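You operate a simulated robot arm through the tools that you are given. There is no shell and no other tool. Be economical: measure what you need, move in short steps, check, and stop when the job is done.

You are at the controls of a simulated two-armed robot. One attempt, no reset.

TASK
Rest the box tube across the two battens and brush its white oxide off.
Fine: brush back where it stood, tube back in its bay; drop nothing. Set down upright: pine-backed brush. What is to be rubbed or washed off counts as gone when no trace of it is left.

Only the result counts: the job must be done as asked and must still hold three seconds after the hand-in. Knocking over, shifting, dropping, spilling or breaking anything else fails it.

THE ROBOT
Two 7-joint arms with two-finger parallel grippers on one trunk, on a base that drives. Base frame: it is fixed to the floor where the robot stands at the start and does not move with it; the origin is under the middle of the robot, x ahead of it, y to its left, z up. Lengths are in mm, angles in degrees, forces in N, time in s.
The left shoulder is at the start at [60, 143, 926], the right one opposite. With the tool pointing down near the work surface each hand reaches from about 300 to 720 mm from the robot's upright axis, wherever it stands, measured 20 degrees to its own side. Places, roughly: silver bench top [500, -1100, 800]; yellow bay [600, -200, 800]. Payload 1.57 kg a hand.
Tool frame (each hand has its own): the origin (TCP) lies between the finger pads and is the grasp point; the fingertips stand 30 mm ahead of it; z points along the fingers, y is the line along which they close. Largest opening 110 mm; finger width 24, thickness 12; the body of the gripper, 48 by 112 mm, starts 78 mm behind the TCP.
Orientation is told as [roll, pitch, yaw] about the base's x, y, z axes, in that order, counted from this pose: with the fingers straight down and closing along the base's y, the tool's x points along the base's -x, its y along +y and its z along -z.

THE INTERFACE
- The arms move only by the tool drive_tool. It takes "left_moves", "right_moves" or both (then of equal length, played together; a hand with none holds still); each is a list of rows, each a list of 7 numbers: the shift along the tool's x, y, z in cm, then the turn, a rotation vector about the tool's x, y, z in degrees, then the gripper command, from -1 (fully open) to 1 (shut), values between in proportion. In form: [[x, y, z, ax, ay, az, hand], ...]. A call has 1 to 10 rows; each row is the pose to reach, as a shift and turn from the pose commanded when the call began, along the tool's axes at that moment. Each row takes 0.2 s and may step no farther than 50 mm and 8.6 degrees from the row before; otherwise, or with a gripper value out of range, the whole call is refused. A pose out of reach is approached as far as the arm can. The call stops where the force on the tool passes 40 N (or 10 N more than at its start, if that is more) or the arm is blocked; 0.2 s more then pass. The fingers move at their own pace (about 45 mm/s each) and stop on an object; they squeeze with about 20 N. The grip force told is the motor's: it shows also when the fingers shut on nothing. Time passes only in rows, and 0.2 s behind the last, so rows that repeat a pose let the fingers close. The reply holds the time, the measured pose of the TCP, the force on the tool along the base axes, the opening and the grip force, in the units named above and with some noise, with the torque about the TCP (base axes, N m) and any sound that the robot's microphone picked up, and new pictures: "show" is both (left out), scene, wrist or none (wrist: the cameras of the hands that moved).
- Cameras (640 x 400 px; columns grow to the right, rows downward): "scene" is now at [41.8, -23.4, 1531.9]; the picture's right is [-0.30, -0.96, 0.00], its down [-0.75, 0.23, -0.62] and it looks along [0.60, -0.19, -0.78] (base axes); focal length 283 px, centre (320, 200). "left" rides on the left gripper at [70, -16, -141] in its tool frame; the picture's right is [0.23, 0.97, 0.00], its down [-0.86, 0.20, -0.48] and it looks along [-0.47, 0.11, 0.88] (tool axes); focal length 222 px, centre (320, 200). "right" rides on the right gripper at [70, 16, -141] in its tool frame; the picture's right is [-0.23, 0.97, 0.00], its down [-0.86, -0.20, -0.48] and it looks along [-0.47, -0.11, 0.88] (tool axes); focal length 222 px, centre (320, 200). There is no depth. A picture from a camera that has moved, and an enlarged one, comes with that camera's place and axes in the base frame and with its lens.
- raise_lower(by): slides the trunk up (or, below 0, down) by that many mm; the arms and the scene camera ride with it, the base frame stays. It gives what a move gives, with no picture.
- roll_base(legs): drives the robot by 1 to 6 legs, each [ahead, left, turn to the left] in mm, mm and degrees, along the robot's own axes; the way and the turn of a leg run together, so that a leg with both is an arc; at most 1500 mm and 180 degrees a leg. The arms and the cameras ride along, it lands a little off, and it stops where it bumps. It gives what a move gives, and a new picture of the scene camera.
- aim_head(pan, tilt): turns the head with the scene camera to pan (to the left, within 86 degrees either way) and tilt (down, from -29 to 69), counted from straight ahead of the robot. It gives what a move gives, and a new picture of the scene camera.
- zoom(camera, box): a new picture of the part [left, top, right, bottom] of that camera's present view, enlarged. It takes no simulated time.
- hand_in(): hands the job in; it is judged then, once.

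Go step by step. Nothing tells you exact positions but the pictures and the camera data: compare them with the known pose of the tool, close in by small moves and look again before you grip or let go. The budget is 120 turns and 260 pictures, counting those below and the enlarged ones. Unless the task says otherwise, let go and move clear before handing in.

The tools are called by a JSON object that holds its "op" and its "data". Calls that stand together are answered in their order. drive_tool: Moves the arms, as the interface text tells. Its arguments: {"type":"object","properties":{"left_moves":{"type":"array"},"right_moves":{"type":"array"},"show":{"type":"string","enum":["both","scene","wrist","none"]}},"required":[]} The other tools are called the same way: raise_lower (by) slides the trunk up or down; roll_base (legs) drives the base; aim_head (pan, tilt) turns the head that bears the scene camera; zoom (camera, box) takes an enlarged picture of a part of a camera's view; hand_in () hands the job in.

At the start:

```text
time: 0.0
left_eef_pos: [460.3, 14.1, 999.6]
left_tcp_rot: [0.0, 0.0, 0.0]
left_ft_force: [0.8, -0.2, -0.4]
left_wrist_torque: [0.05, 0.0, 0.02]
left_gripper_width: 110.1
left_gripper_force: 0.0
right_eef_pos: [354.8, -368.9, 999.3]
right_tcp_rot: [-0.1, 0.0, 0.0]
right_ft_force: [-0.3, -0.1, -0.1]
right_wrist_torque: [0.02, 0.0, 0.03]
right_gripper_width: 109.9
right_gripper_force: 0.1
trunk travel left (down, up): [-525.0, 65.0]
robot x, y, heading: [3.2, -2.8, 0.2]
head pan, tilt: [-17.2, 51.3]
```

scene: 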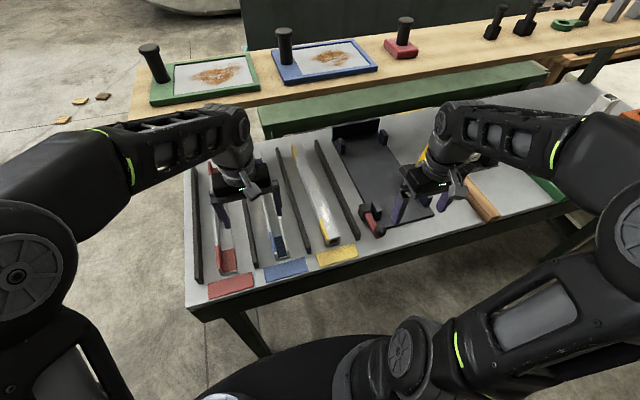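
right: 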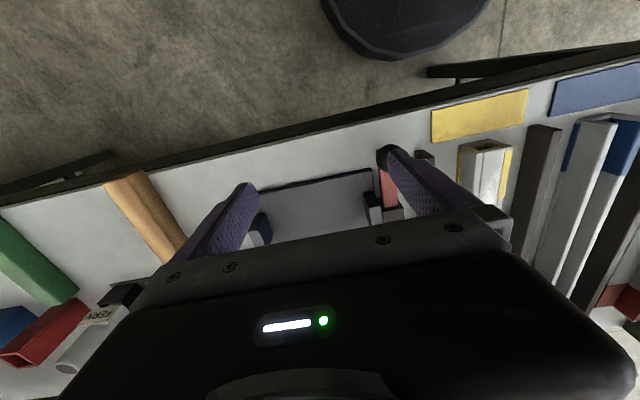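
left: 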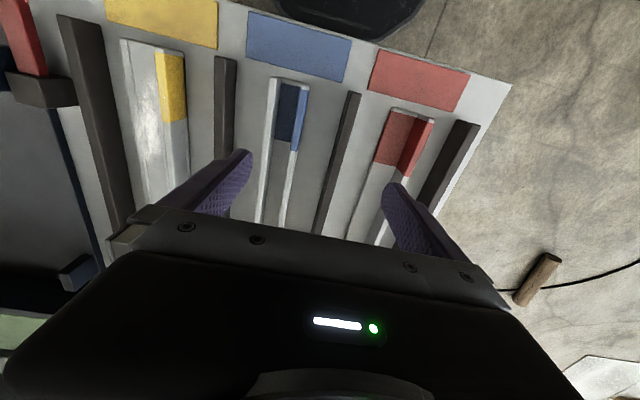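

I see three bays (red, blue, yellow) with profiles; the yellow one appears to be the box tube with white oxide. I look around for the battens and brushes next.

{"op": "zoom", "data": {"camera": "scene", "box": [180, 100, 420, 300]}}

{"op": "aim_head", "data": {"pan": -55, "tilt": 45}}

```text
2.00 times, centred on (300, 200) of scene
camera zoom: at [41.8, -23.4, 1531.9], right [-0.3, -0.96, 0.0], down [-0.75, 0.23, -0.62], along [0.6, -0.19, -0.78], focal length 566 px, centre (360, 200)
```

zoom: 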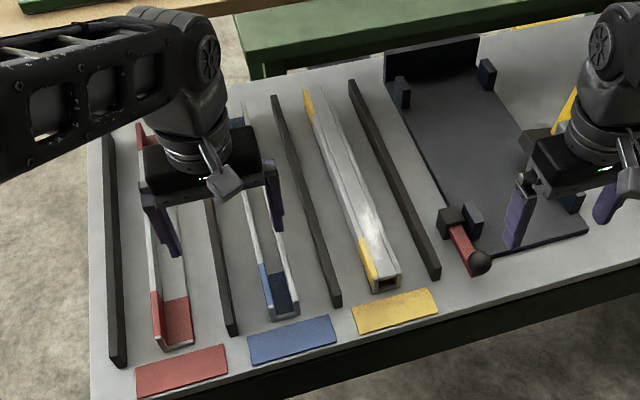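

```text
time: 1.0
left_eef_pos: [459.8, 13.2, 998.5]
left_tcp_rot: [0.0, 0.1, 0.0]
left_ft_force: [-0.6, -0.6, 1.2]
left_wrist_torque: [-0.01, 0.03, -0.01]
left_gripper_width: 109.7
left_gripper_force: 0.1
right_eef_pos: [354.6, -367.9, 1001.3]
right_tcp_rot: [0.0, -0.1, 0.0]
right_ft_force: [-0.3, -0.1, -0.1]
right_wrist_torque: [0.06, -0.01, 0.0]
right_gripper_width: 109.3
right_gripper_force: 0.1
trunk travel left (down, up): [-525.0, 65.0]
robot x, y, heading: [2.0, -0.6, 0.0]
head pan, tilt: [-55.0, 45.0]
camera scene: at [16.1, -67.5, 1540.5], right [-0.82, -0.57, 0.0], down [-0.41, 0.58, -0.71], along [0.41, -0.58, -0.71], focal length 283 px, centre (320, 200)
```

scene: 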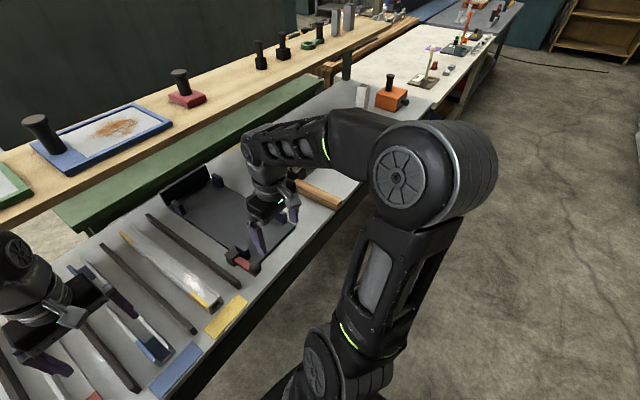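

The yellow bay holds a box tube; the arm hides the right end of the bench. I zoom there and look again.

{"op": "zoom", "data": {"camera": "scene", "box": [290, 0, 530, 150]}}

{"op": "zoom", "data": {"camera": "right", "box": [0, 160, 320, 360]}}

{"op": "zoom", "data": {"camera": "scene", "box": [150, 20, 390, 170]}}

```text
2.67 times, centred on (410, 75) of scene
camera zoom: at [16.1, -67.5, 1540.5], right [-0.82, -0.57, 0.0], down [-0.41, 0.58, -0.71], along [0.41, -0.58, -0.71], focal length 755 px, centre (80, 533)
```

zoom: 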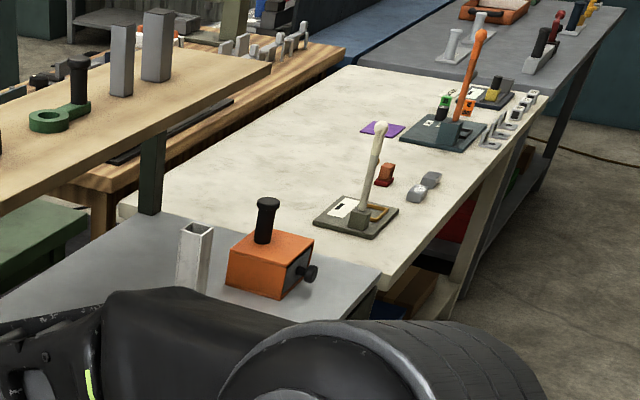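

```text
2.00 times, centred on (160, 260) of right
camera zoom: at [285.0, -351.9, 1141.1], right [0.23, 0.97, 0.0], down [0.86, -0.2, 0.48], along [0.47, -0.11, -0.88], focal length 444 px, centre (640, 80)
```

zoom: 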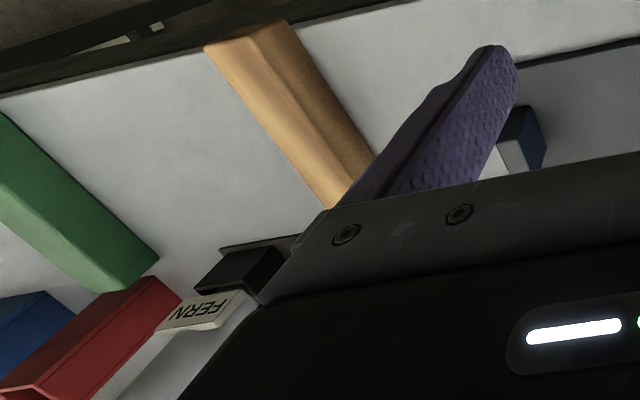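

```text
2.67 times, centred on (270, 95) of scene
camera zoom: at [16.1, -67.5, 1540.5], right [-0.82, -0.57, 0.0], down [-0.41, 0.58, -0.71], along [0.41, -0.58, -0.71], focal length 755 px, centre (453, 480)
```

zoom: 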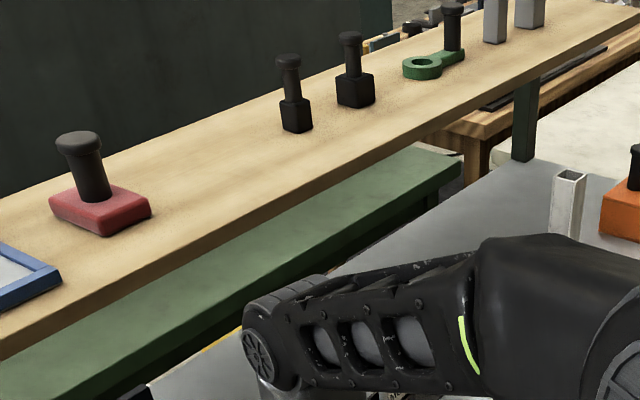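

A wooden block, a green block, and a "FERN" labelled item lie under the right arm. I raise both hands, then shift the base right to see the bench freely.

{"op": "drive_tool", "data": {"left_moves": [[0, 0, -5, 0, 0, 0, -1], [0, 0, -10, 0, 0, 0, -1], [0, 0, -15, 0, 0, 0, -1], [0, 0, -18, 0, 0, 0, -1]], "right_moves": [[0, 0, -5, 0, 0, 0, -1], [0, 0, -10, 0, 0, 0, -1], [0, 0, -15, 0, 0, 0, -1], [0, 0, -18, 0, 0, 0, -1]], "show": "none"}}

{"op": "roll_base", "data": {"legs": [[-150, -500, 0]]}}

{"op": "aim_head", "data": {"pan": 10, "tilt": 45}}

```text
time: 2.0
left_eef_pos: [461.4, 9.2, 1097.9]
left_tcp_rot: [0.2, 0.0, 0.0]
left_ft_force: [-0.6, -0.6, -0.7]
left_wrist_torque: [0.14, 0.02, -0.04]
left_gripper_width: 109.9
left_gripper_force: 0.1
left hand out of reach, approached as far as the arm can: row 3, 4
right_eef_pos: [367.5, -368.1, 1125.6]
right_tcp_rot: [0.1, -0.2, 0.2]
right_ft_force: [0.1, -1.1, -0.8]
right_wrist_torque: [0.09, 0.06, 0.01]
right_gripper_width: 110.2
right_gripper_force: 0.1
right hand out of reach, approached as far as the arm can: row 3, 4
trunk travel left (down, up): [-525.0, 65.0]
robot x, y, heading: [-4.3, 0.1, -0.1]
head pan, tilt: [-55.0, 45.0]
```

```text
time: 5.1
left_eef_pos: [309.4, -487.0, 1097.7]
left_tcp_rot: [0.0, 0.0, -0.1]
left_ft_force: [0.0, 0.2, 0.4]
left_wrist_torque: [0.03, 0.0, -0.02]
left_gripper_width: 110.0
left_gripper_force: 0.0
right_eef_pos: [212.5, -865.7, 1127.1]
right_tcp_rot: [0.0, -0.3, -0.1]
right_ft_force: [0.7, 0.1, 0.9]
right_wrist_torque: [0.03, -0.05, 0.02]
right_gripper_width: 110.1
right_gripper_force: 0.2
trunk travel left (down, up): [-525.0, 65.0]
robot x, y, heading: [-155.7, -495.7, -0.2]
head pan, tilt: [-55.0, 45.0]
camera scene: at [-136.2, -567.1, 1540.5], right [-0.82, -0.57, 0.0], down [-0.4, 0.58, -0.71], along [0.41, -0.58, -0.71], focal length 283 px, centre (320, 200)
```

scene: 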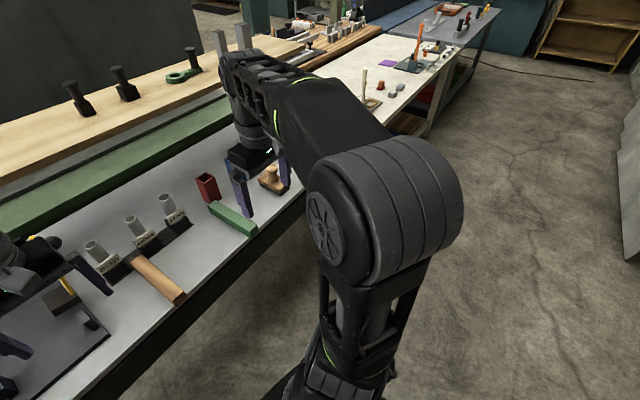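

```text
time: 6.4
left_eef_pos: [309.0, -486.6, 1098.7]
left_tcp_rot: [0.0, 0.0, -0.1]
left_ft_force: [0.6, -0.4, -0.7]
left_wrist_torque: [-0.01, 0.02, -0.02]
left_gripper_width: 109.8
left_gripper_force: 0.0
right_eef_pos: [212.7, -863.4, 1128.0]
right_tcp_rot: [0.0, -0.3, -0.2]
right_ft_force: [-0.6, -0.7, 0.0]
right_wrist_torque: [-0.01, -0.03, -0.03]
right_gripper_width: 110.0
right_gripper_force: 0.3
trunk travel left (down, up): [-525.0, 65.0]
robot x, y, heading: [-152.5, -498.9, -0.3]
head pan, tilt: [10.0, 45.0]
camera scene: at [-102.4, -485.7, 1540.5], right [0.17, -0.99, 0.0], down [-0.7, -0.12, -0.71], along [0.7, 0.12, -0.71], focal length 283 px, centre (320, 200)
```

scene: 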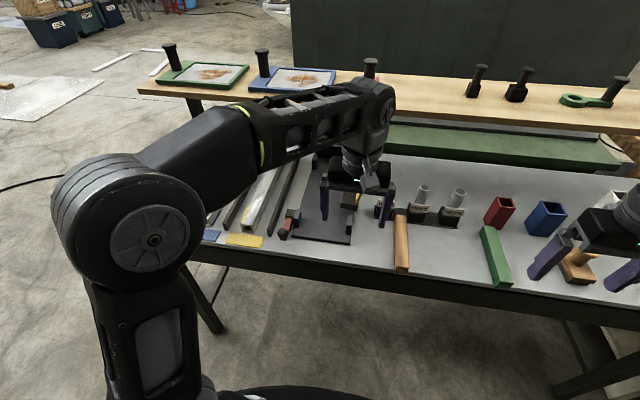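

Now the wood batten and green batten (both running fore-and-aft) and a wooden item by the right hand (probably the pine brush) are visible. Zooming.

{"op": "zoom", "data": {"camera": "scene", "box": [360, 160, 640, 300]}}

{"op": "zoom", "data": {"camera": "right", "box": [0, 0, 640, 400]}}

{"op": "zoom", "data": {"camera": "left", "box": [0, 0, 640, 400]}}

```text
2.29 times, centred on (500, 230) of scene
camera zoom: at [-102.4, -485.7, 1540.5], right [0.17, -0.99, 0.0], down [-0.7, -0.12, -0.71], along [0.7, 0.12, -0.71], focal length 647 px, centre (-91, 131)
```

zoom: 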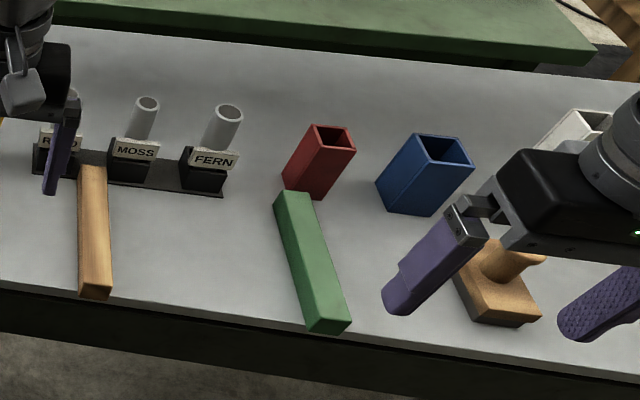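

```text
1.00 times, centred on (320, 200) of right
camera zoom: at [142.7, -848.8, 1267.9], right [0.23, 0.97, 0.0], down [0.85, -0.2, 0.48], along [0.47, -0.11, -0.88], focal length 222 px, centre (320, 200)
```

zoom: 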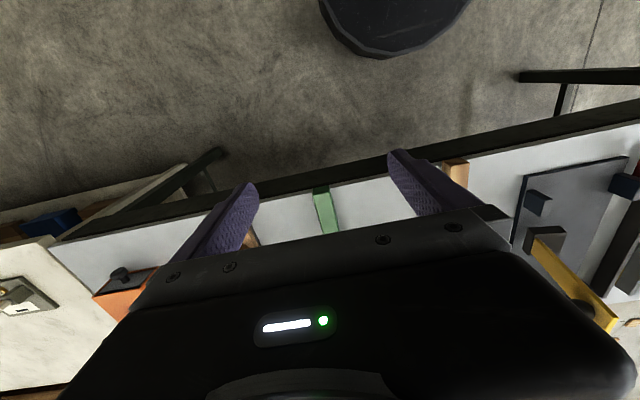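

```text
1.00 times, centred on (320, 200) of left
camera zoom: at [239.9, -501.5, 1239.2], right [-0.23, 0.97, 0.0], down [0.86, 0.2, 0.48], along [0.47, 0.11, -0.88], focal length 222 px, centre (320, 200)
```

zoom: 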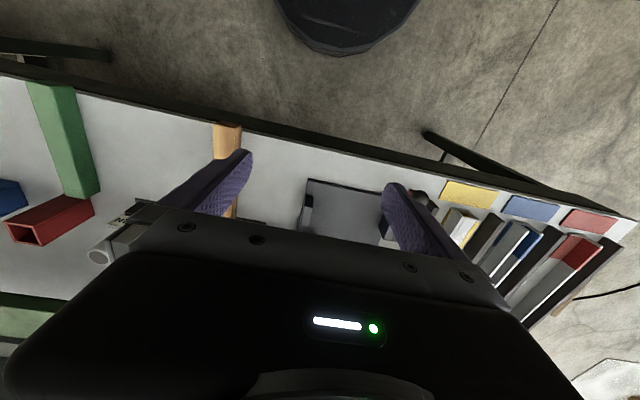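

The tube lies in the yellow bay (about x 410–830, y −177), the battens run fore-and-aft at about y −643 and −930, and the pine brush stands near (390, −1108). I drive back so the left hand can get above the tube and look.

{"op": "roll_base", "data": {"legs": [[152, 119, 0]]}}

{"op": "drive_tool", "data": {"left_moves": [[0, 3, 3, 0, 0, 0, -1], [-3, 6, 6, 0, 0, 0, -1], [-6, 9, 8, 0, 0, 0, -1], [-9, 13, 8, 0, 0, 0, -1], [-10, 17, 8, 0, 0, 0, -1], [-10, 19, 8, 0, 0, 0, -1], [-10, 19, 8, 0, 0, 0, -1]]}}

```text
time: 8.0
left_eef_pos: [461.1, -365.6, 1098.1]
left_tcp_rot: [0.0, 0.0, 0.0]
left_ft_force: [0.1, 0.0, -0.1]
left_wrist_torque: [-0.04, 0.05, 0.02]
left_gripper_width: 109.7
left_gripper_force: 0.1
right_eef_pos: [365.6, -745.0, 1126.2]
right_tcp_rot: [-0.1, -0.3, -0.1]
right_ft_force: [-0.5, 0.9, 0.0]
right_wrist_torque: [-0.03, 0.03, 0.03]
right_gripper_width: 110.2
right_gripper_force: 0.1
trunk travel left (down, up): [-525.0, 65.0]
robot x, y, heading: [1.0, -379.4, 0.4]
head pan, tilt: [10.0, 45.0]
camera scene: at [50.5, -366.1, 1540.5], right [0.17, -0.98, 0.0], down [-0.7, -0.12, -0.71], along [0.7, 0.12, -0.71], focal length 283 px, centre (320, 200)
```

scene: 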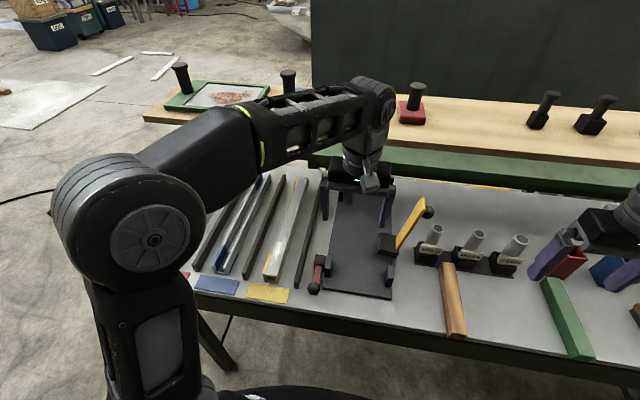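

```text
refused: row 2 steps farther than a row can; nothing moved
```

The tube is clearly visible in the yellow bay with a white patch. I zoom and move the left hand over it with smaller steps.

{"op": "zoom", "data": {"camera": "scene", "box": [200, 160, 340, 300]}}

{"op": "drive_tool", "data": {"left_moves": [[0, 3, 3, 0, 0, 0, -1], [-1, 5.5, 6, 0, 0, 0, -1], [-3, 8, 8, 0, 0, 0, -1], [-5, 11, 8, 0, 0, 0, -1], [-7, 14, 8, 0, 0, 0, -1], [-9, 17, 8, 0, 0, 0, -1], [-10, 19, 8, 0, 0, 0, -1]]}}

```text
2.86 times, centred on (270, 230) of scene
camera zoom: at [50.5, -366.1, 1540.5], right [0.17, -0.98, 0.0], down [-0.7, -0.12, -0.71], along [0.7, 0.12, -0.71], focal length 809 px, centre (463, 114)
```

zoom: 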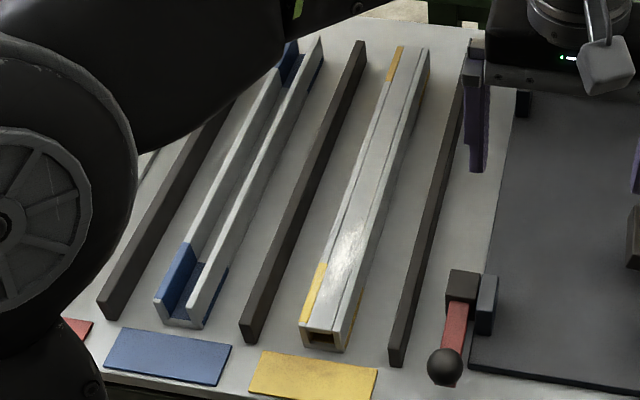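

```text
time: 9.6
left_eef_pos: [560.9, -177.0, 1018.7]
left_tcp_rot: [0.1, 0.0, 0.0]
left_ft_force: [-0.2, -0.6, -0.1]
left_wrist_torque: [0.0, 0.01, 0.0]
left_gripper_width: 110.1
left_gripper_force: 0.0
right_eef_pos: [365.4, -746.3, 1126.5]
right_tcp_rot: [0.0, -0.3, -0.1]
right_ft_force: [0.5, -0.2, 0.1]
right_wrist_torque: [0.0, 0.02, 0.05]
right_gripper_width: 110.1
right_gripper_force: 0.1
trunk travel left (down, up): [-525.0, 65.0]
robot x, y, heading: [-4.0, -381.5, 0.2]
head pan, tilt: [10.0, 45.0]
camera scene: at [49.4, -366.6, 1540.5], right [0.17, -0.98, 0.0], down [-0.7, -0.12, -0.71], along [0.7, 0.12, -0.71], focal length 283 px, centre (320, 200)
camera left: at [491.8, -192.5, 1158.8], right [-0.23, 0.97, 0.0], down [0.86, 0.2, 0.48], along [0.47, 0.11, -0.88], focal length 222 px, centre (320, 200)
```

scene: 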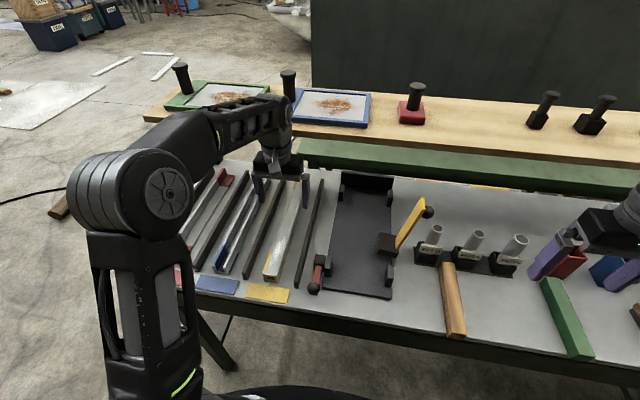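
left: 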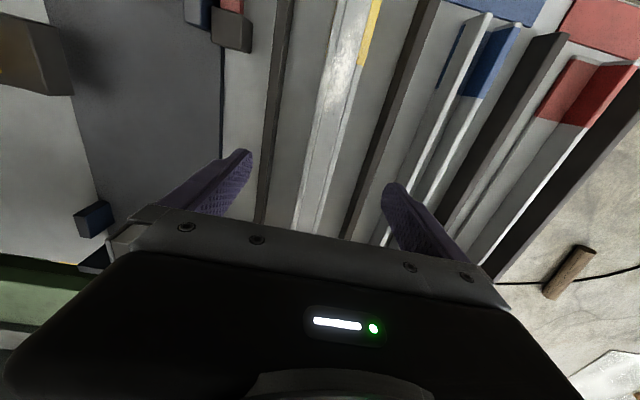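

The left hand is above the tube. I zoom for the tube's line and rail spacing.

{"op": "zoom", "data": {"camera": "left", "box": [220, 0, 460, 240]}}

{"op": "zoom", "data": {"camera": "scene", "box": [230, 170, 350, 310]}}

```text
1.67 times, centred on (340, 120) of left
camera zoom: at [491.8, -192.5, 1158.8], right [-0.23, 0.97, 0.0], down [0.86, 0.2, 0.48], along [0.47, 0.11, -0.88], focal length 370 px, centre (287, 333)
```

zoom: 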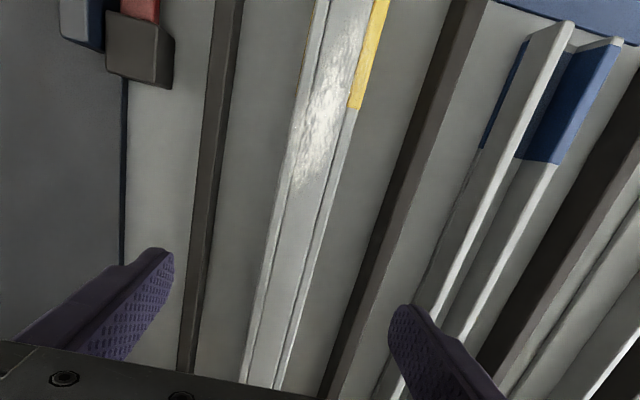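

```text
2.86 times, centred on (290, 240) of scene
camera zoom: at [49.4, -366.6, 1540.5], right [0.17, -0.98, 0.0], down [-0.7, -0.12, -0.71], along [0.7, 0.12, -0.71], focal length 809 px, centre (406, 86)
```

zoom: 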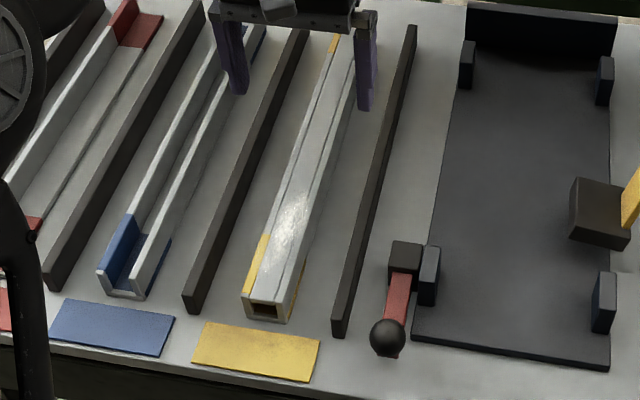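

The tube runs parallel to x, centred at about y −168 with the top at about z 880, and the oxide patch is on top near its front end. I lower the left hand over the tube's middle with part-open fingers.

{"op": "drive_tool", "data": {"left_moves": [[-2, 0.5, 0, 0, 0, 0, -0.4], [-3.4, 0.9, 3, 0, 0, 0, -0.4], [-3.4, 0.9, 6, 0, 0, 0, -0.4], [-3.4, 0.9, 9, 0, 0, 0, -0.4], [-3.4, 0.9, 10.5, 0, 0, 0, -0.4]]}}

{"op": "zoom", "data": {"camera": "scene", "box": [230, 140, 350, 260]}}

{"op": "zoom", "data": {"camera": "left", "box": [200, 40, 440, 240]}}

```text
time: 10.8
left_eef_pos: [595.8, -169.4, 912.8]
left_tcp_rot: [0.0, 0.0, 0.1]
left_ft_force: [0.7, -0.3, -0.5]
left_wrist_torque: [0.01, 0.02, -0.02]
left_gripper_width: 77.1
left_gripper_force: 0.1
right_eef_pos: [365.3, -746.1, 1126.6]
right_tcp_rot: [0.1, -0.2, -0.1]
right_ft_force: [-0.6, 0.3, -0.8]
right_wrist_torque: [-0.04, -0.01, 0.01]
right_gripper_width: 110.0
right_gripper_force: 0.1
trunk travel left (down, up): [-525.0, 65.0]
robot x, y, heading: [-2.8, -383.5, -0.2]
head pan, tilt: [10.0, 45.0]
camera scene: at [49.4, -366.8, 1540.6], right [0.17, -0.98, 0.0], down [-0.7, -0.12, -0.71], along [0.7, 0.12, -0.71], focal length 283 px, centre (320, 200)
camera left: at [526.0, -183.9, 1052.8], right [-0.23, 0.97, 0.0], down [0.85, 0.2, 0.48], along [0.47, 0.11, -0.88], focal length 222 px, centre (320, 200)
```

scene: 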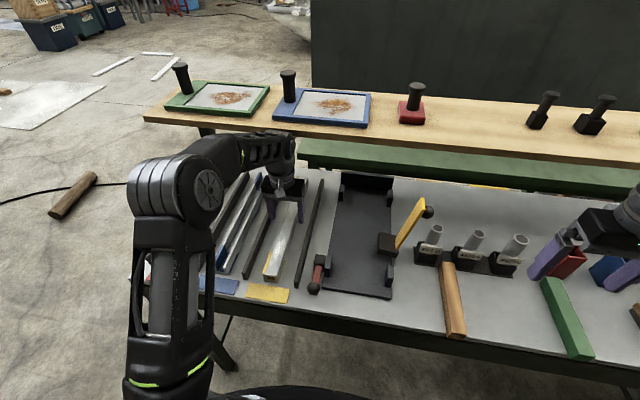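
left: 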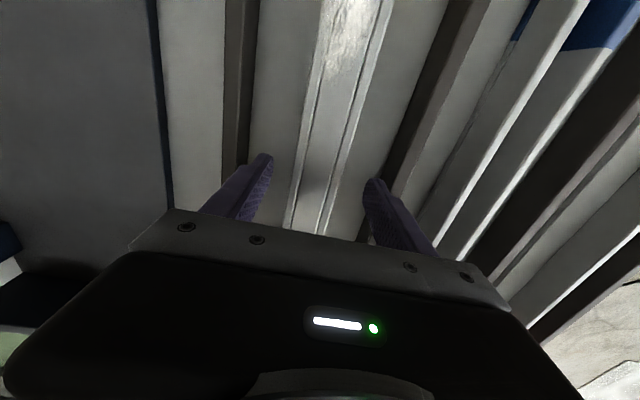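

```text
3.33 times, centred on (290, 200) of scene
camera zoom: at [49.4, -366.8, 1540.6], right [0.17, -0.98, 0.0], down [-0.7, -0.12, -0.71], along [0.7, 0.12, -0.71], focal length 944 px, centre (420, 200)
```

zoom: 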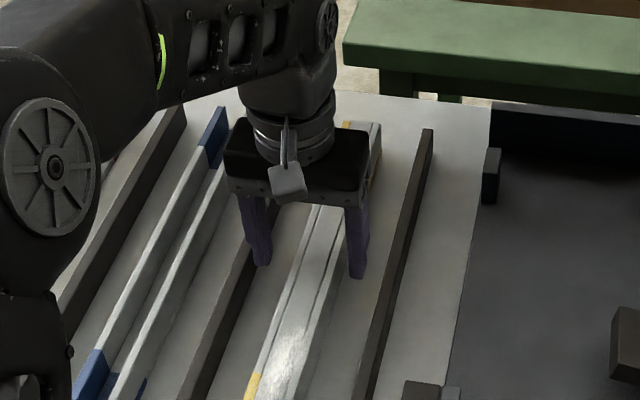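

```text
2.00 times, centred on (320, 140) of left
camera zoom: at [526.0, -183.9, 1052.8], right [-0.23, 0.97, 0.0], down [0.85, 0.2, 0.48], along [0.47, 0.11, -0.88], focal length 444 px, centre (320, 320)
```

zoom: 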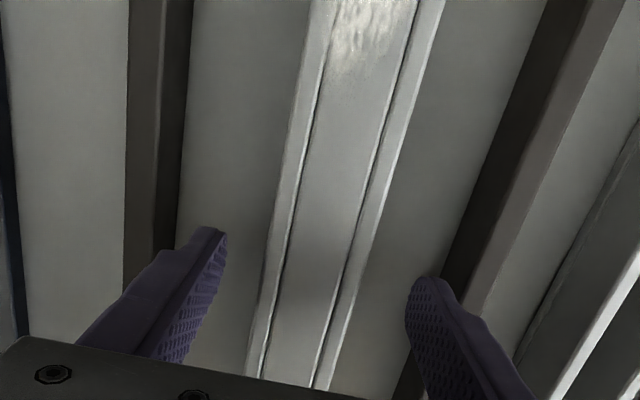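

The tube is well centred between the fingers. I go down in small steps.

{"op": "drive_tool", "data": {"left_moves": [[0, 0, 0.8, 0, 0, 0, -0.4], [0, 0, 1.6, 0, 0, 0, -0.4], [0, 0, 2.2, 0, 0, 0, -0.4], [0, 0, 2.2, 0, 0, 0, -0.4]]}}

{"op": "zoom", "data": {"camera": "scene", "box": [230, 140, 350, 260]}}

```text
time: 11.8
left_eef_pos: [594.9, -167.4, 891.0]
left_tcp_rot: [0.1, 0.0, 0.0]
left_ft_force: [0.5, 1.0, -0.5]
left_wrist_torque: [0.02, -0.02, 0.03]
left_gripper_width: 77.0
left_gripper_force: 0.0
right_eef_pos: [364.8, -746.0, 1127.6]
right_tcp_rot: [0.0, -0.2, -0.1]
right_ft_force: [-0.7, 0.6, 0.1]
right_wrist_torque: [0.03, 0.0, -0.01]
right_gripper_width: 110.1
right_gripper_force: 0.0
trunk travel left (down, up): [-525.0, 65.0]
robot x, y, heading: [-0.9, -382.8, -0.0]
head pan, tilt: [10.0, 45.0]
camera scene: at [49.3, -366.9, 1540.5], right [0.17, -0.98, 0.0], down [-0.7, -0.12, -0.71], along [0.7, 0.12, -0.71], focal length 283 px, centre (320, 200)
camera left: at [525.9, -183.4, 1031.8], right [-0.23, 0.97, 0.0], down [0.86, 0.2, 0.48], along [0.47, 0.11, -0.88], focal length 222 px, centre (320, 200)
```

scene: 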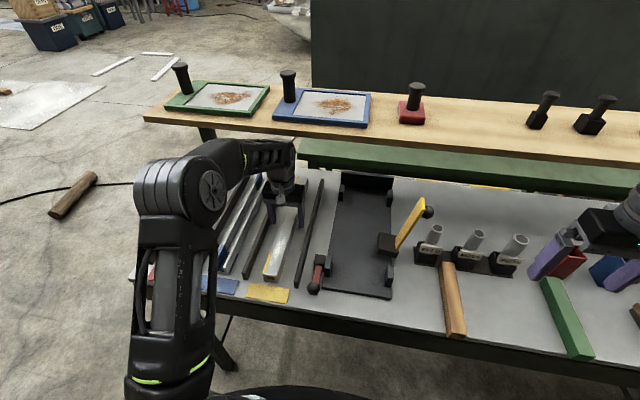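
left: 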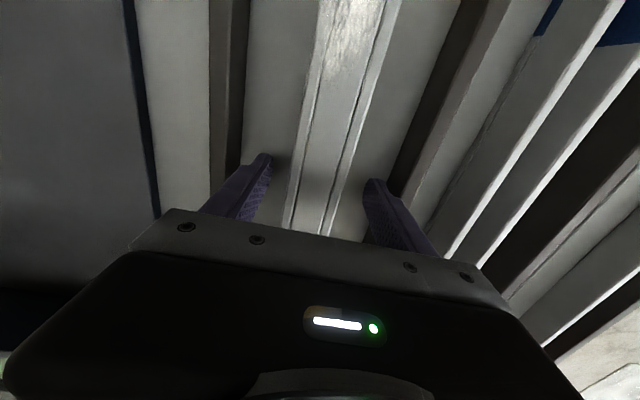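

```text
3.33 times, centred on (290, 200) of scene
camera zoom: at [49.3, -366.9, 1540.5], right [0.17, -0.98, 0.0], down [-0.7, -0.12, -0.71], along [0.7, 0.12, -0.71], focal length 944 px, centre (420, 200)
```

zoom: 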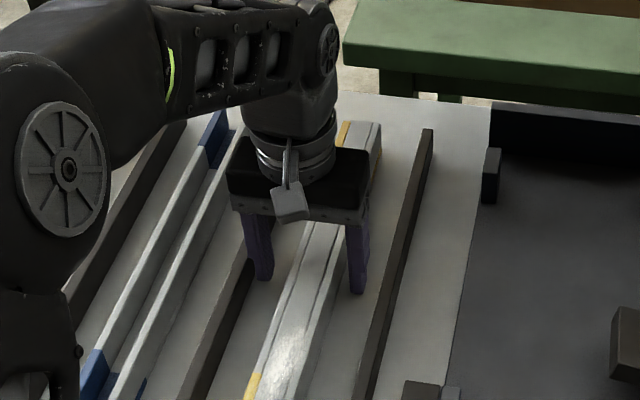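

Tips are near z 861, still clear. I go a bit lower and close.

{"op": "drive_tool", "data": {"left_moves": [[0, 0, 0.3, 0, 0, 0, -0.4], [0, 0, 0.6, 0, 0, 0, -0.4], [0, 0, 0.6, 0, 0, 0, 0], [0, 0, 0.6, 0, 0, 0, 0.5], [0, 0, 0.6, 0, 0, 0, 1], [0, 0, 0.6, 0, 0, 0, 1], [0, 0, 0.6, 0, 0, 0, 1]], "show": "wrist"}}

```text
time: 13.4
left_eef_pos: [594.4, -168.0, 886.9]
left_tcp_rot: [0.0, 0.1, 0.0]
left_ft_force: [0.8, -2.1, 0.3]
left_wrist_torque: [-0.03, 0.02, 0.01]
left_gripper_width: 40.1
left_gripper_force: 19.7
right_eef_pos: [364.7, -746.5, 1126.8]
right_tcp_rot: [0.0, -0.2, -0.1]
right_ft_force: [-0.1, 0.0, 0.7]
right_wrist_torque: [-0.02, 0.02, 0.02]
right_gripper_width: 110.1
right_gripper_force: 0.0
trunk travel left (down, up): [-525.0, 65.0]
robot x, y, heading: [-0.4, -380.1, 0.0]
head pan, tilt: [10.0, 45.0]
camera left: at [525.8, -183.6, 1026.4], right [-0.23, 0.97, 0.0], down [0.86, 0.2, 0.48], along [0.47, 0.11, -0.88], focal length 222 px, centre (320, 200)
```

left: 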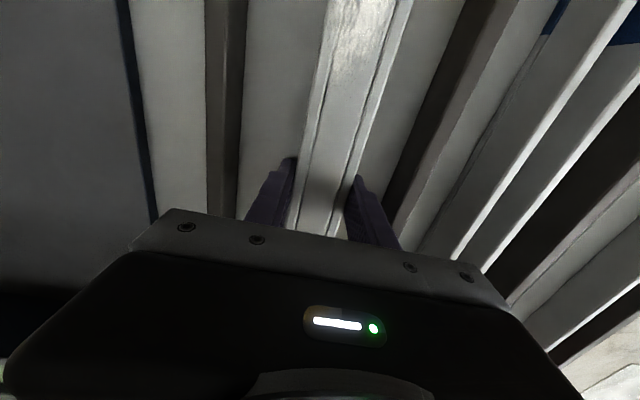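

Gripped at 40 mm width (grasp pose 594, −168, 887, yaw 0 – to remember for the return). I lift and watch the torque.

{"op": "drive_tool", "data": {"left_moves": [[0, 0, -1, 0, 0, 0, 1], [0, 0, -4, 0, 0, 0, 1], [0, 0, -8, 0, 0, 0, 1], [0, 0, -12, 0, 0, 0, 1], [0, 0, -14, 0, 0, 0, 1]]}}

```text
time: 14.6
left_eef_pos: [594.7, -164.7, 1026.3]
left_tcp_rot: [0.0, 0.0, 0.1]
left_ft_force: [0.5, 0.4, -3.8]
left_wrist_torque: [0.05, 0.01, 0.0]
left_gripper_width: 39.8
left_gripper_force: 20.2
right_eef_pos: [364.4, -745.4, 1127.0]
right_tcp_rot: [0.0, -0.2, 0.0]
right_ft_force: [0.5, -0.5, 0.1]
right_wrist_torque: [-0.02, 0.02, -0.01]
right_gripper_width: 110.1
right_gripper_force: 0.0
trunk travel left (down, up): [-525.0, 65.0]
robot x, y, heading: [-1.4, -383.7, 0.1]
head pan, tilt: [10.0, 45.0]
camera scene: at [49.6, -366.8, 1540.5], right [0.17, -0.98, 0.0], down [-0.7, -0.12, -0.71], along [0.7, 0.12, -0.71], focal length 283 px, centre (320, 200)
camera left: at [525.0, -182.3, 1166.4], right [-0.23, 0.97, 0.0], down [0.86, 0.2, 0.48], along [0.47, 0.11, -0.88], focal length 222 px, centre (320, 200)
```

scene: 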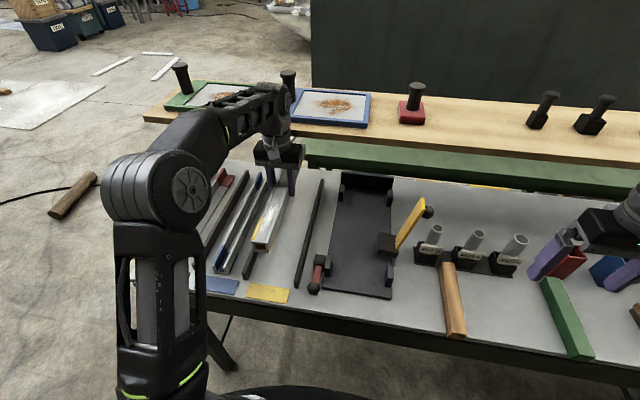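
left: 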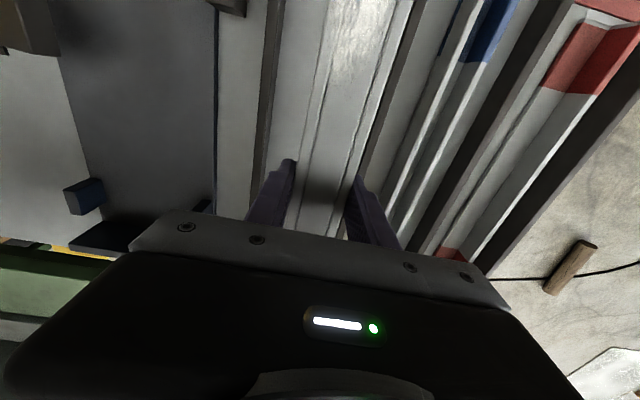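

It weighs about 0.4 kg and hangs level. Next I draw the hand back and turn it +90° yaw so the oxide end points to the robot's right.

{"op": "drive_tool", "data": {"left_moves": [[1, 0, 0, 0, 0, -8.5, 1], [2, 0, 0, 0, 0, -17, 1], [3, 0, 0, 0, 0, -25.5, 1], [4, 0, 0, 0, 0, -34, 1], [5, 0, 0, 0, 0, -42.5, 1], [6, 0, 0, 0, 0, -51, 1], [7, 0, 0, 0, 0, -59.5, 1], [8, 0, 0, 0, 0, -68, 1], [9, 0, 0, 0, 0, -76.5, 1], [10, 0, 0, 0, 0, -85, 1]]}}

```text
time: 16.8
left_eef_pos: [494.8, -168.4, 1026.2]
left_tcp_rot: [-0.1, -0.1, 85.1]
left_ft_force: [0.5, 0.8, -3.5]
left_wrist_torque: [0.02, 0.05, -0.04]
left_gripper_width: 39.7
left_gripper_force: 20.3
right_eef_pos: [365.8, -746.5, 1127.4]
right_tcp_rot: [0.0, -0.2, -0.1]
right_ft_force: [0.5, -0.4, -0.1]
right_wrist_torque: [-0.02, 0.01, -0.03]
right_gripper_width: 110.3
right_gripper_force: 0.0
trunk travel left (down, up): [-525.0, 65.0]
robot x, y, heading: [0.2, -375.1, 0.1]
head pan, tilt: [10.0, 45.0]
camera scene: at [49.3, -366.7, 1540.5], right [0.17, -0.98, 0.0], down [-0.7, -0.12, -0.71], along [0.7, 0.12, -0.71], focal length 283 px, centre (320, 200)
camera left: at [505.6, -237.9, 1165.9], right [-0.99, -0.14, 0.0], down [-0.13, 0.87, 0.48], along [-0.07, 0.47, -0.88], focal length 222 px, centre (320, 200)
```

scene: 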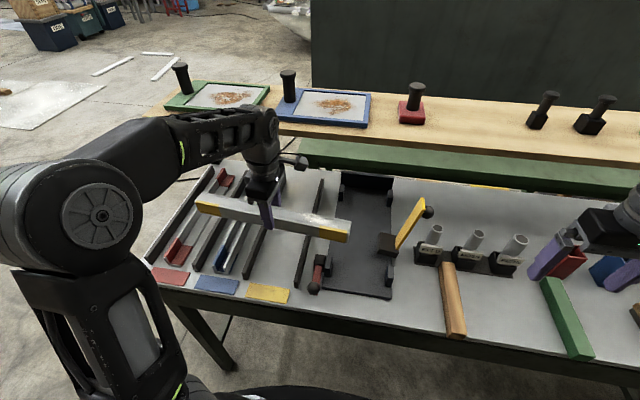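
left: 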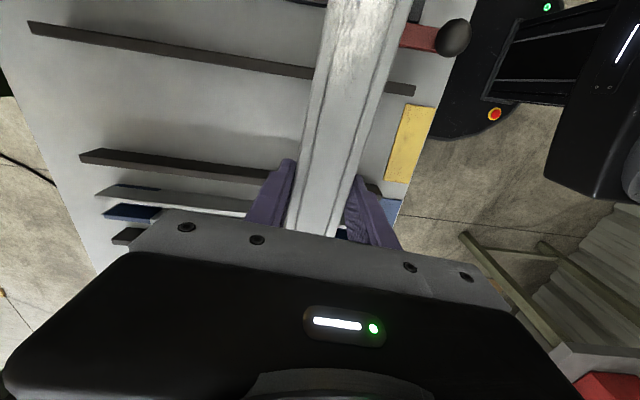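

The turn worked; the oxide end now points right. I drive right so the battens are in front.

{"op": "roll_base", "data": {"legs": [[0, -485, 0]]}}

{"op": "aim_head", "data": {"pan": 0, "tilt": 58}}

```text
time: 18.9
left_eef_pos: [494.7, -487.5, 1023.7]
left_tcp_rot: [0.2, -1.1, 85.9]
left_ft_force: [0.0, 1.3, -2.0]
left_wrist_torque: [0.02, -0.04, 0.07]
left_gripper_width: 39.7
left_gripper_force: 19.8
right_eef_pos: [364.4, -1079.8, 1126.6]
right_tcp_rot: [0.0, -0.2, 0.0]
right_ft_force: [-0.5, 1.3, -0.1]
right_wrist_torque: [-0.06, 0.02, 0.03]
right_gripper_width: 110.2
right_gripper_force: 0.0
trunk travel left (down, up): [-525.0, 65.0]
robot x, y, heading: [-1.8, -712.4, 0.0]
head pan, tilt: [10.0, 45.0]
stopped in leg 1: the force on the tool passed its limit (the readings are from after the stop); the commanded pose is now the measured one
camera scene: at [49.5, -700.2, 1540.5], right [0.17, -0.98, 0.0], down [-0.7, -0.12, -0.71], along [0.7, 0.12, -0.71], focal length 283 px, centre (320, 200)
```

scene: 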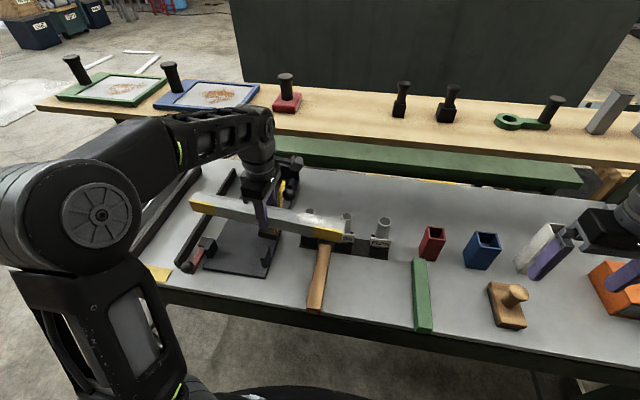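

```text
time: 19.7
left_eef_pos: [494.5, -487.2, 1024.9]
left_tcp_rot: [0.3, -1.2, 85.9]
left_ft_force: [-0.9, 6.4, -5.3]
left_wrist_torque: [0.15, 0.08, 0.08]
left_gripper_width: 39.9
left_gripper_force: 19.8
right_eef_pos: [365.6, -1080.4, 1127.3]
right_tcp_rot: [-0.2, -0.2, 0.0]
right_ft_force: [0.1, 0.0, 0.1]
right_wrist_torque: [0.02, 0.02, 0.03]
right_gripper_width: 110.0
right_gripper_force: 0.0
trunk travel left (down, up): [-525.0, 65.0]
robot x, y, heading: [-0.2, -715.7, 0.2]
head pan, tilt: [0.0, 58.0]
camera scene: at [38.2, -714.3, 1523.4], right [0.0, -1.0, 0.0], down [-0.85, 0.0, -0.53], along [0.53, 0.0, -0.85], focal length 283 px, centre (320, 200)
```

scene: 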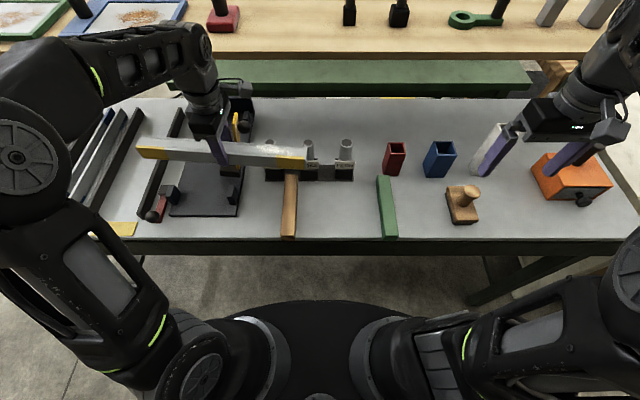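

The base stopped early: something touched the left hand or tube, with 6 N still pressing along y. I zoom in to see what.

{"op": "zoom", "data": {"camera": "scene", "box": [120, 80, 360, 230]}}

{"op": "zoom", "data": {"camera": "left", "box": [0, 0, 640, 400]}}

```text
2.67 times, centred on (240, 155) of scene
camera zoom: at [38.2, -714.3, 1523.4], right [0.0, -1.0, 0.0], down [-0.85, 0.0, -0.53], along [0.53, 0.0, -0.85], focal length 755 px, centre (533, 320)
```

zoom: 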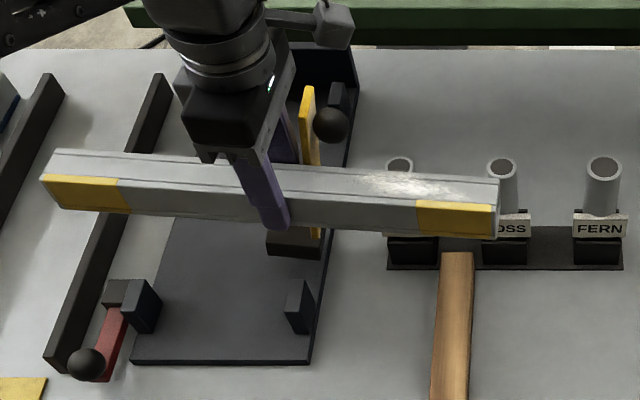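

```text
1.00 times, centred on (320, 200) of left
camera zoom: at [506.6, -560.7, 1163.5], right [-0.99, -0.16, 0.0], down [-0.14, 0.86, 0.5], along [-0.08, 0.49, -0.87], focal length 222 px, centre (320, 200)
```

zoom: 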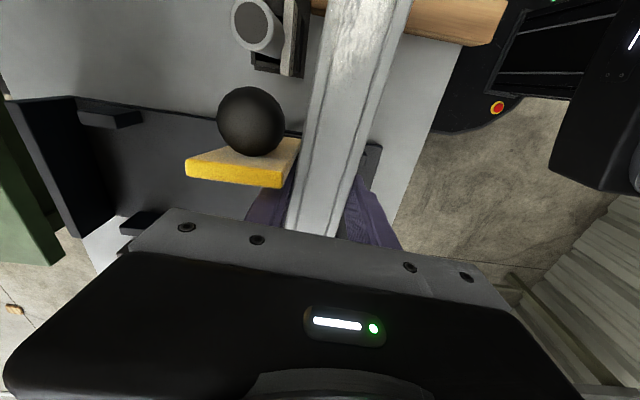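

The far finger met the yellow clamp lever (knob at about (555, −540, 1035)). I back off to the left, then raise the trunk and pull the hand in before passing again.

{"op": "roll_base", "data": {"legs": [[0, 60, 0]]}}

{"op": "raise_lower", "data": {"by": 64}}

{"op": "zoom", "data": {"camera": "scene", "box": [160, 80, 400, 230]}}

```text
time: 20.7
left_eef_pos: [494.4, -427.1, 1023.7]
left_tcp_rot: [0.2, -1.1, 85.9]
left_ft_force: [1.6, 0.7, -3.9]
left_wrist_torque: [-0.09, -0.01, -0.03]
left_gripper_width: 39.9
left_gripper_force: 20.4
right_eef_pos: [365.9, -1019.2, 1127.9]
right_tcp_rot: [-0.2, -0.2, 0.0]
right_ft_force: [0.4, 0.6, 0.6]
right_wrist_torque: [-0.06, 0.0, -0.02]
right_gripper_width: 110.2
right_gripper_force: 0.1
trunk travel left (down, up): [-525.0, 65.0]
robot x, y, heading: [-0.7, -658.3, 0.1]
head pan, tilt: [0.0, 58.0]
camera scene: at [38.3, -653.6, 1523.4], right [0.0, -1.0, 0.0], down [-0.85, 0.0, -0.53], along [0.53, 0.0, -0.85], focal length 283 px, centre (320, 200)
```

scene: 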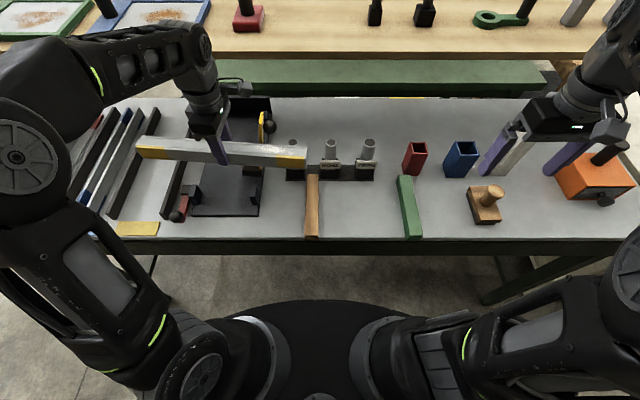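

```text
time: 21.7
left_eef_pos: [495.3, -429.9, 1088.2]
left_tcp_rot: [0.2, -1.2, 85.9]
left_ft_force: [0.3, 0.1, -3.4]
left_wrist_torque: [-0.03, -0.04, -0.01]
left_gripper_width: 39.8
left_gripper_force: 19.9
right_eef_pos: [366.8, -1020.7, 1190.7]
right_tcp_rot: [0.0, -0.2, -0.1]
right_ft_force: [-0.7, 0.6, -0.4]
right_wrist_torque: [0.0, 0.03, -0.01]
right_gripper_width: 110.3
right_gripper_force: 0.1
trunk travel left (down, up): [-589.0, 1.0]
robot x, y, heading: [-0.1, -654.8, 0.3]
head pan, tilt: [0.0, 58.0]
```

```text
2.67 times, centred on (280, 155) of scene
camera zoom: at [38.5, -655.8, 1587.4], right [0.0, -1.0, 0.0], down [-0.85, 0.0, -0.53], along [0.53, 0.0, -0.85], focal length 755 px, centre (427, 320)
```

zoom: 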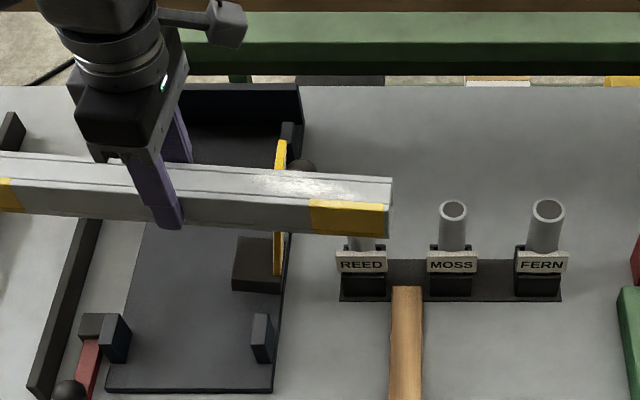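

Clear now and 64 mm higher. I pull the hand back 11 cm toward me and square up the yaw.

{"op": "drive_tool", "data": {"left_moves": [[0, 3, 0, 0, 0.6, -2, 1], [0, 6, 0, 0, 1.1, -4, 1], [0, 9, 0, 0, 1.1, -4, 1], [0, 11, 0, 0, 1.1, -4, 1]], "show": "scene"}}

```text
time: 22.7
left_eef_pos: [384.7, -421.2, 1089.0]
left_tcp_rot: [0.2, -0.2, 89.9]
left_ft_force: [-0.1, 0.8, -3.3]
left_wrist_torque: [0.0, 0.0, 0.01]
left_gripper_width: 39.9
left_gripper_force: 20.0
right_eef_pos: [365.5, -1020.4, 1190.8]
right_tcp_rot: [0.0, -0.2, 0.1]
right_ft_force: [-0.3, 0.1, -0.2]
right_wrist_torque: [-0.04, 0.01, -0.02]
right_gripper_width: 110.2
right_gripper_force: 0.0
trunk travel left (down, up): [-589.0, 1.0]
robot x, y, heading: [1.3, -653.6, 0.0]
head pan, tilt: [0.0, 58.0]
camera scene: at [37.8, -655.7, 1587.4], right [0.0, -1.0, 0.0], down [-0.85, 0.0, -0.53], along [0.53, 0.0, -0.85], focal length 283 px, centre (320, 200)
```

scene: 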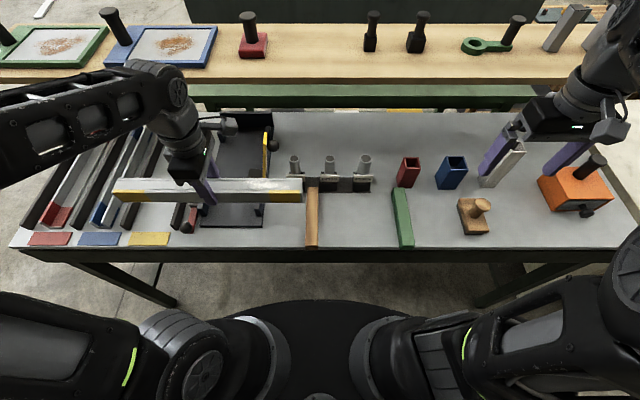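

Clear of the lever. I zoom on the battens and brush to measure them.

{"op": "zoom", "data": {"camera": "scene", "box": [280, 130, 520, 260]}}

{"op": "zoom", "data": {"camera": "scene", "box": [180, 100, 320, 250]}}

```text
2.67 times, centred on (400, 195) of scene
camera zoom: at [37.8, -655.7, 1587.4], right [0.0, -1.0, 0.0], down [-0.85, 0.0, -0.53], along [0.53, 0.0, -0.85], focal length 755 px, centre (107, 213)
```

zoom: 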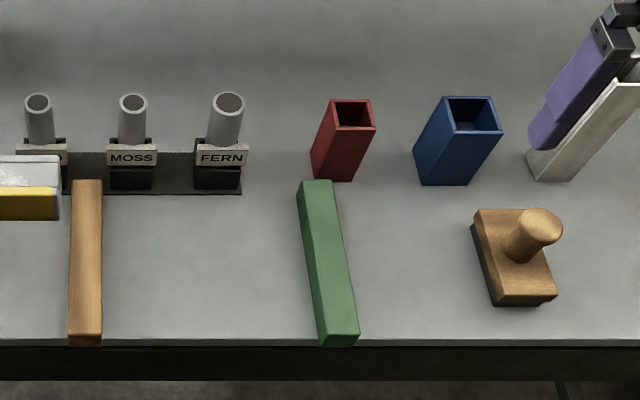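

```text
2.67 times, centred on (250, 175) of scene
camera zoom: at [37.8, -655.7, 1587.4], right [0.0, -1.0, 0.0], down [-0.85, 0.0, -0.53], along [0.53, 0.0, -0.85], focal length 755 px, centre (507, 267)
```

zoom: 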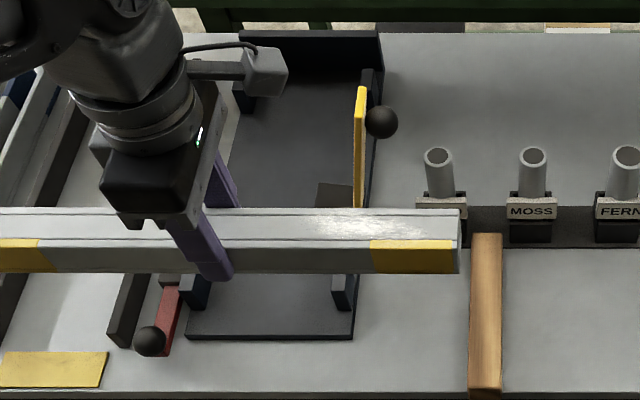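

Battens: wood at y ≈ −634, green at y ≈ −889, x 333–519. Brush at about (420, −1082). I drive right another 195 mm.

{"op": "roll_base", "data": {"legs": [[0, -195, 0]]}}

```text
time: 24.3
left_eef_pos: [384.9, -617.5, 1089.6]
left_tcp_rot: [0.1, -0.3, 89.8]
left_ft_force: [0.3, -0.5, -3.8]
left_wrist_torque: [0.01, 0.04, 0.04]
left_gripper_width: 40.0
left_gripper_force: 20.3
right_eef_pos: [364.2, -1216.9, 1191.3]
right_tcp_rot: [0.0, -0.2, -0.2]
right_ft_force: [0.4, -0.1, -0.2]
right_wrist_torque: [0.07, 0.0, -0.01]
right_gripper_width: 110.1
right_gripper_force: 0.1
trunk travel left (down, up): [-589.0, 1.0]
robot x, y, heading: [-0.9, -847.7, 0.2]
head pan, tilt: [0.0, 58.0]
camera scene: at [38.3, -852.7, 1587.4], right [0.0, -1.0, 0.0], down [-0.85, 0.0, -0.53], along [0.53, 0.0, -0.85], focal length 283 px, centre (320, 200)
```

scene: 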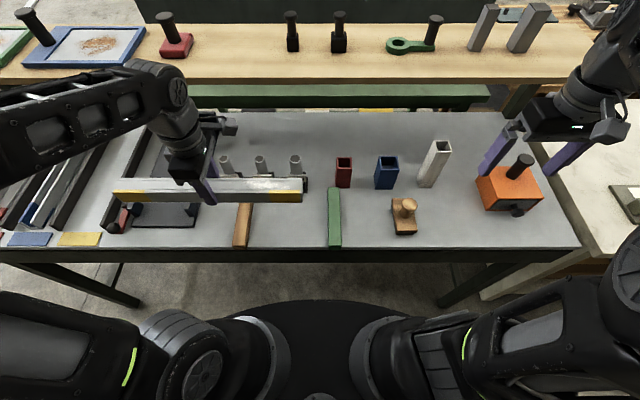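

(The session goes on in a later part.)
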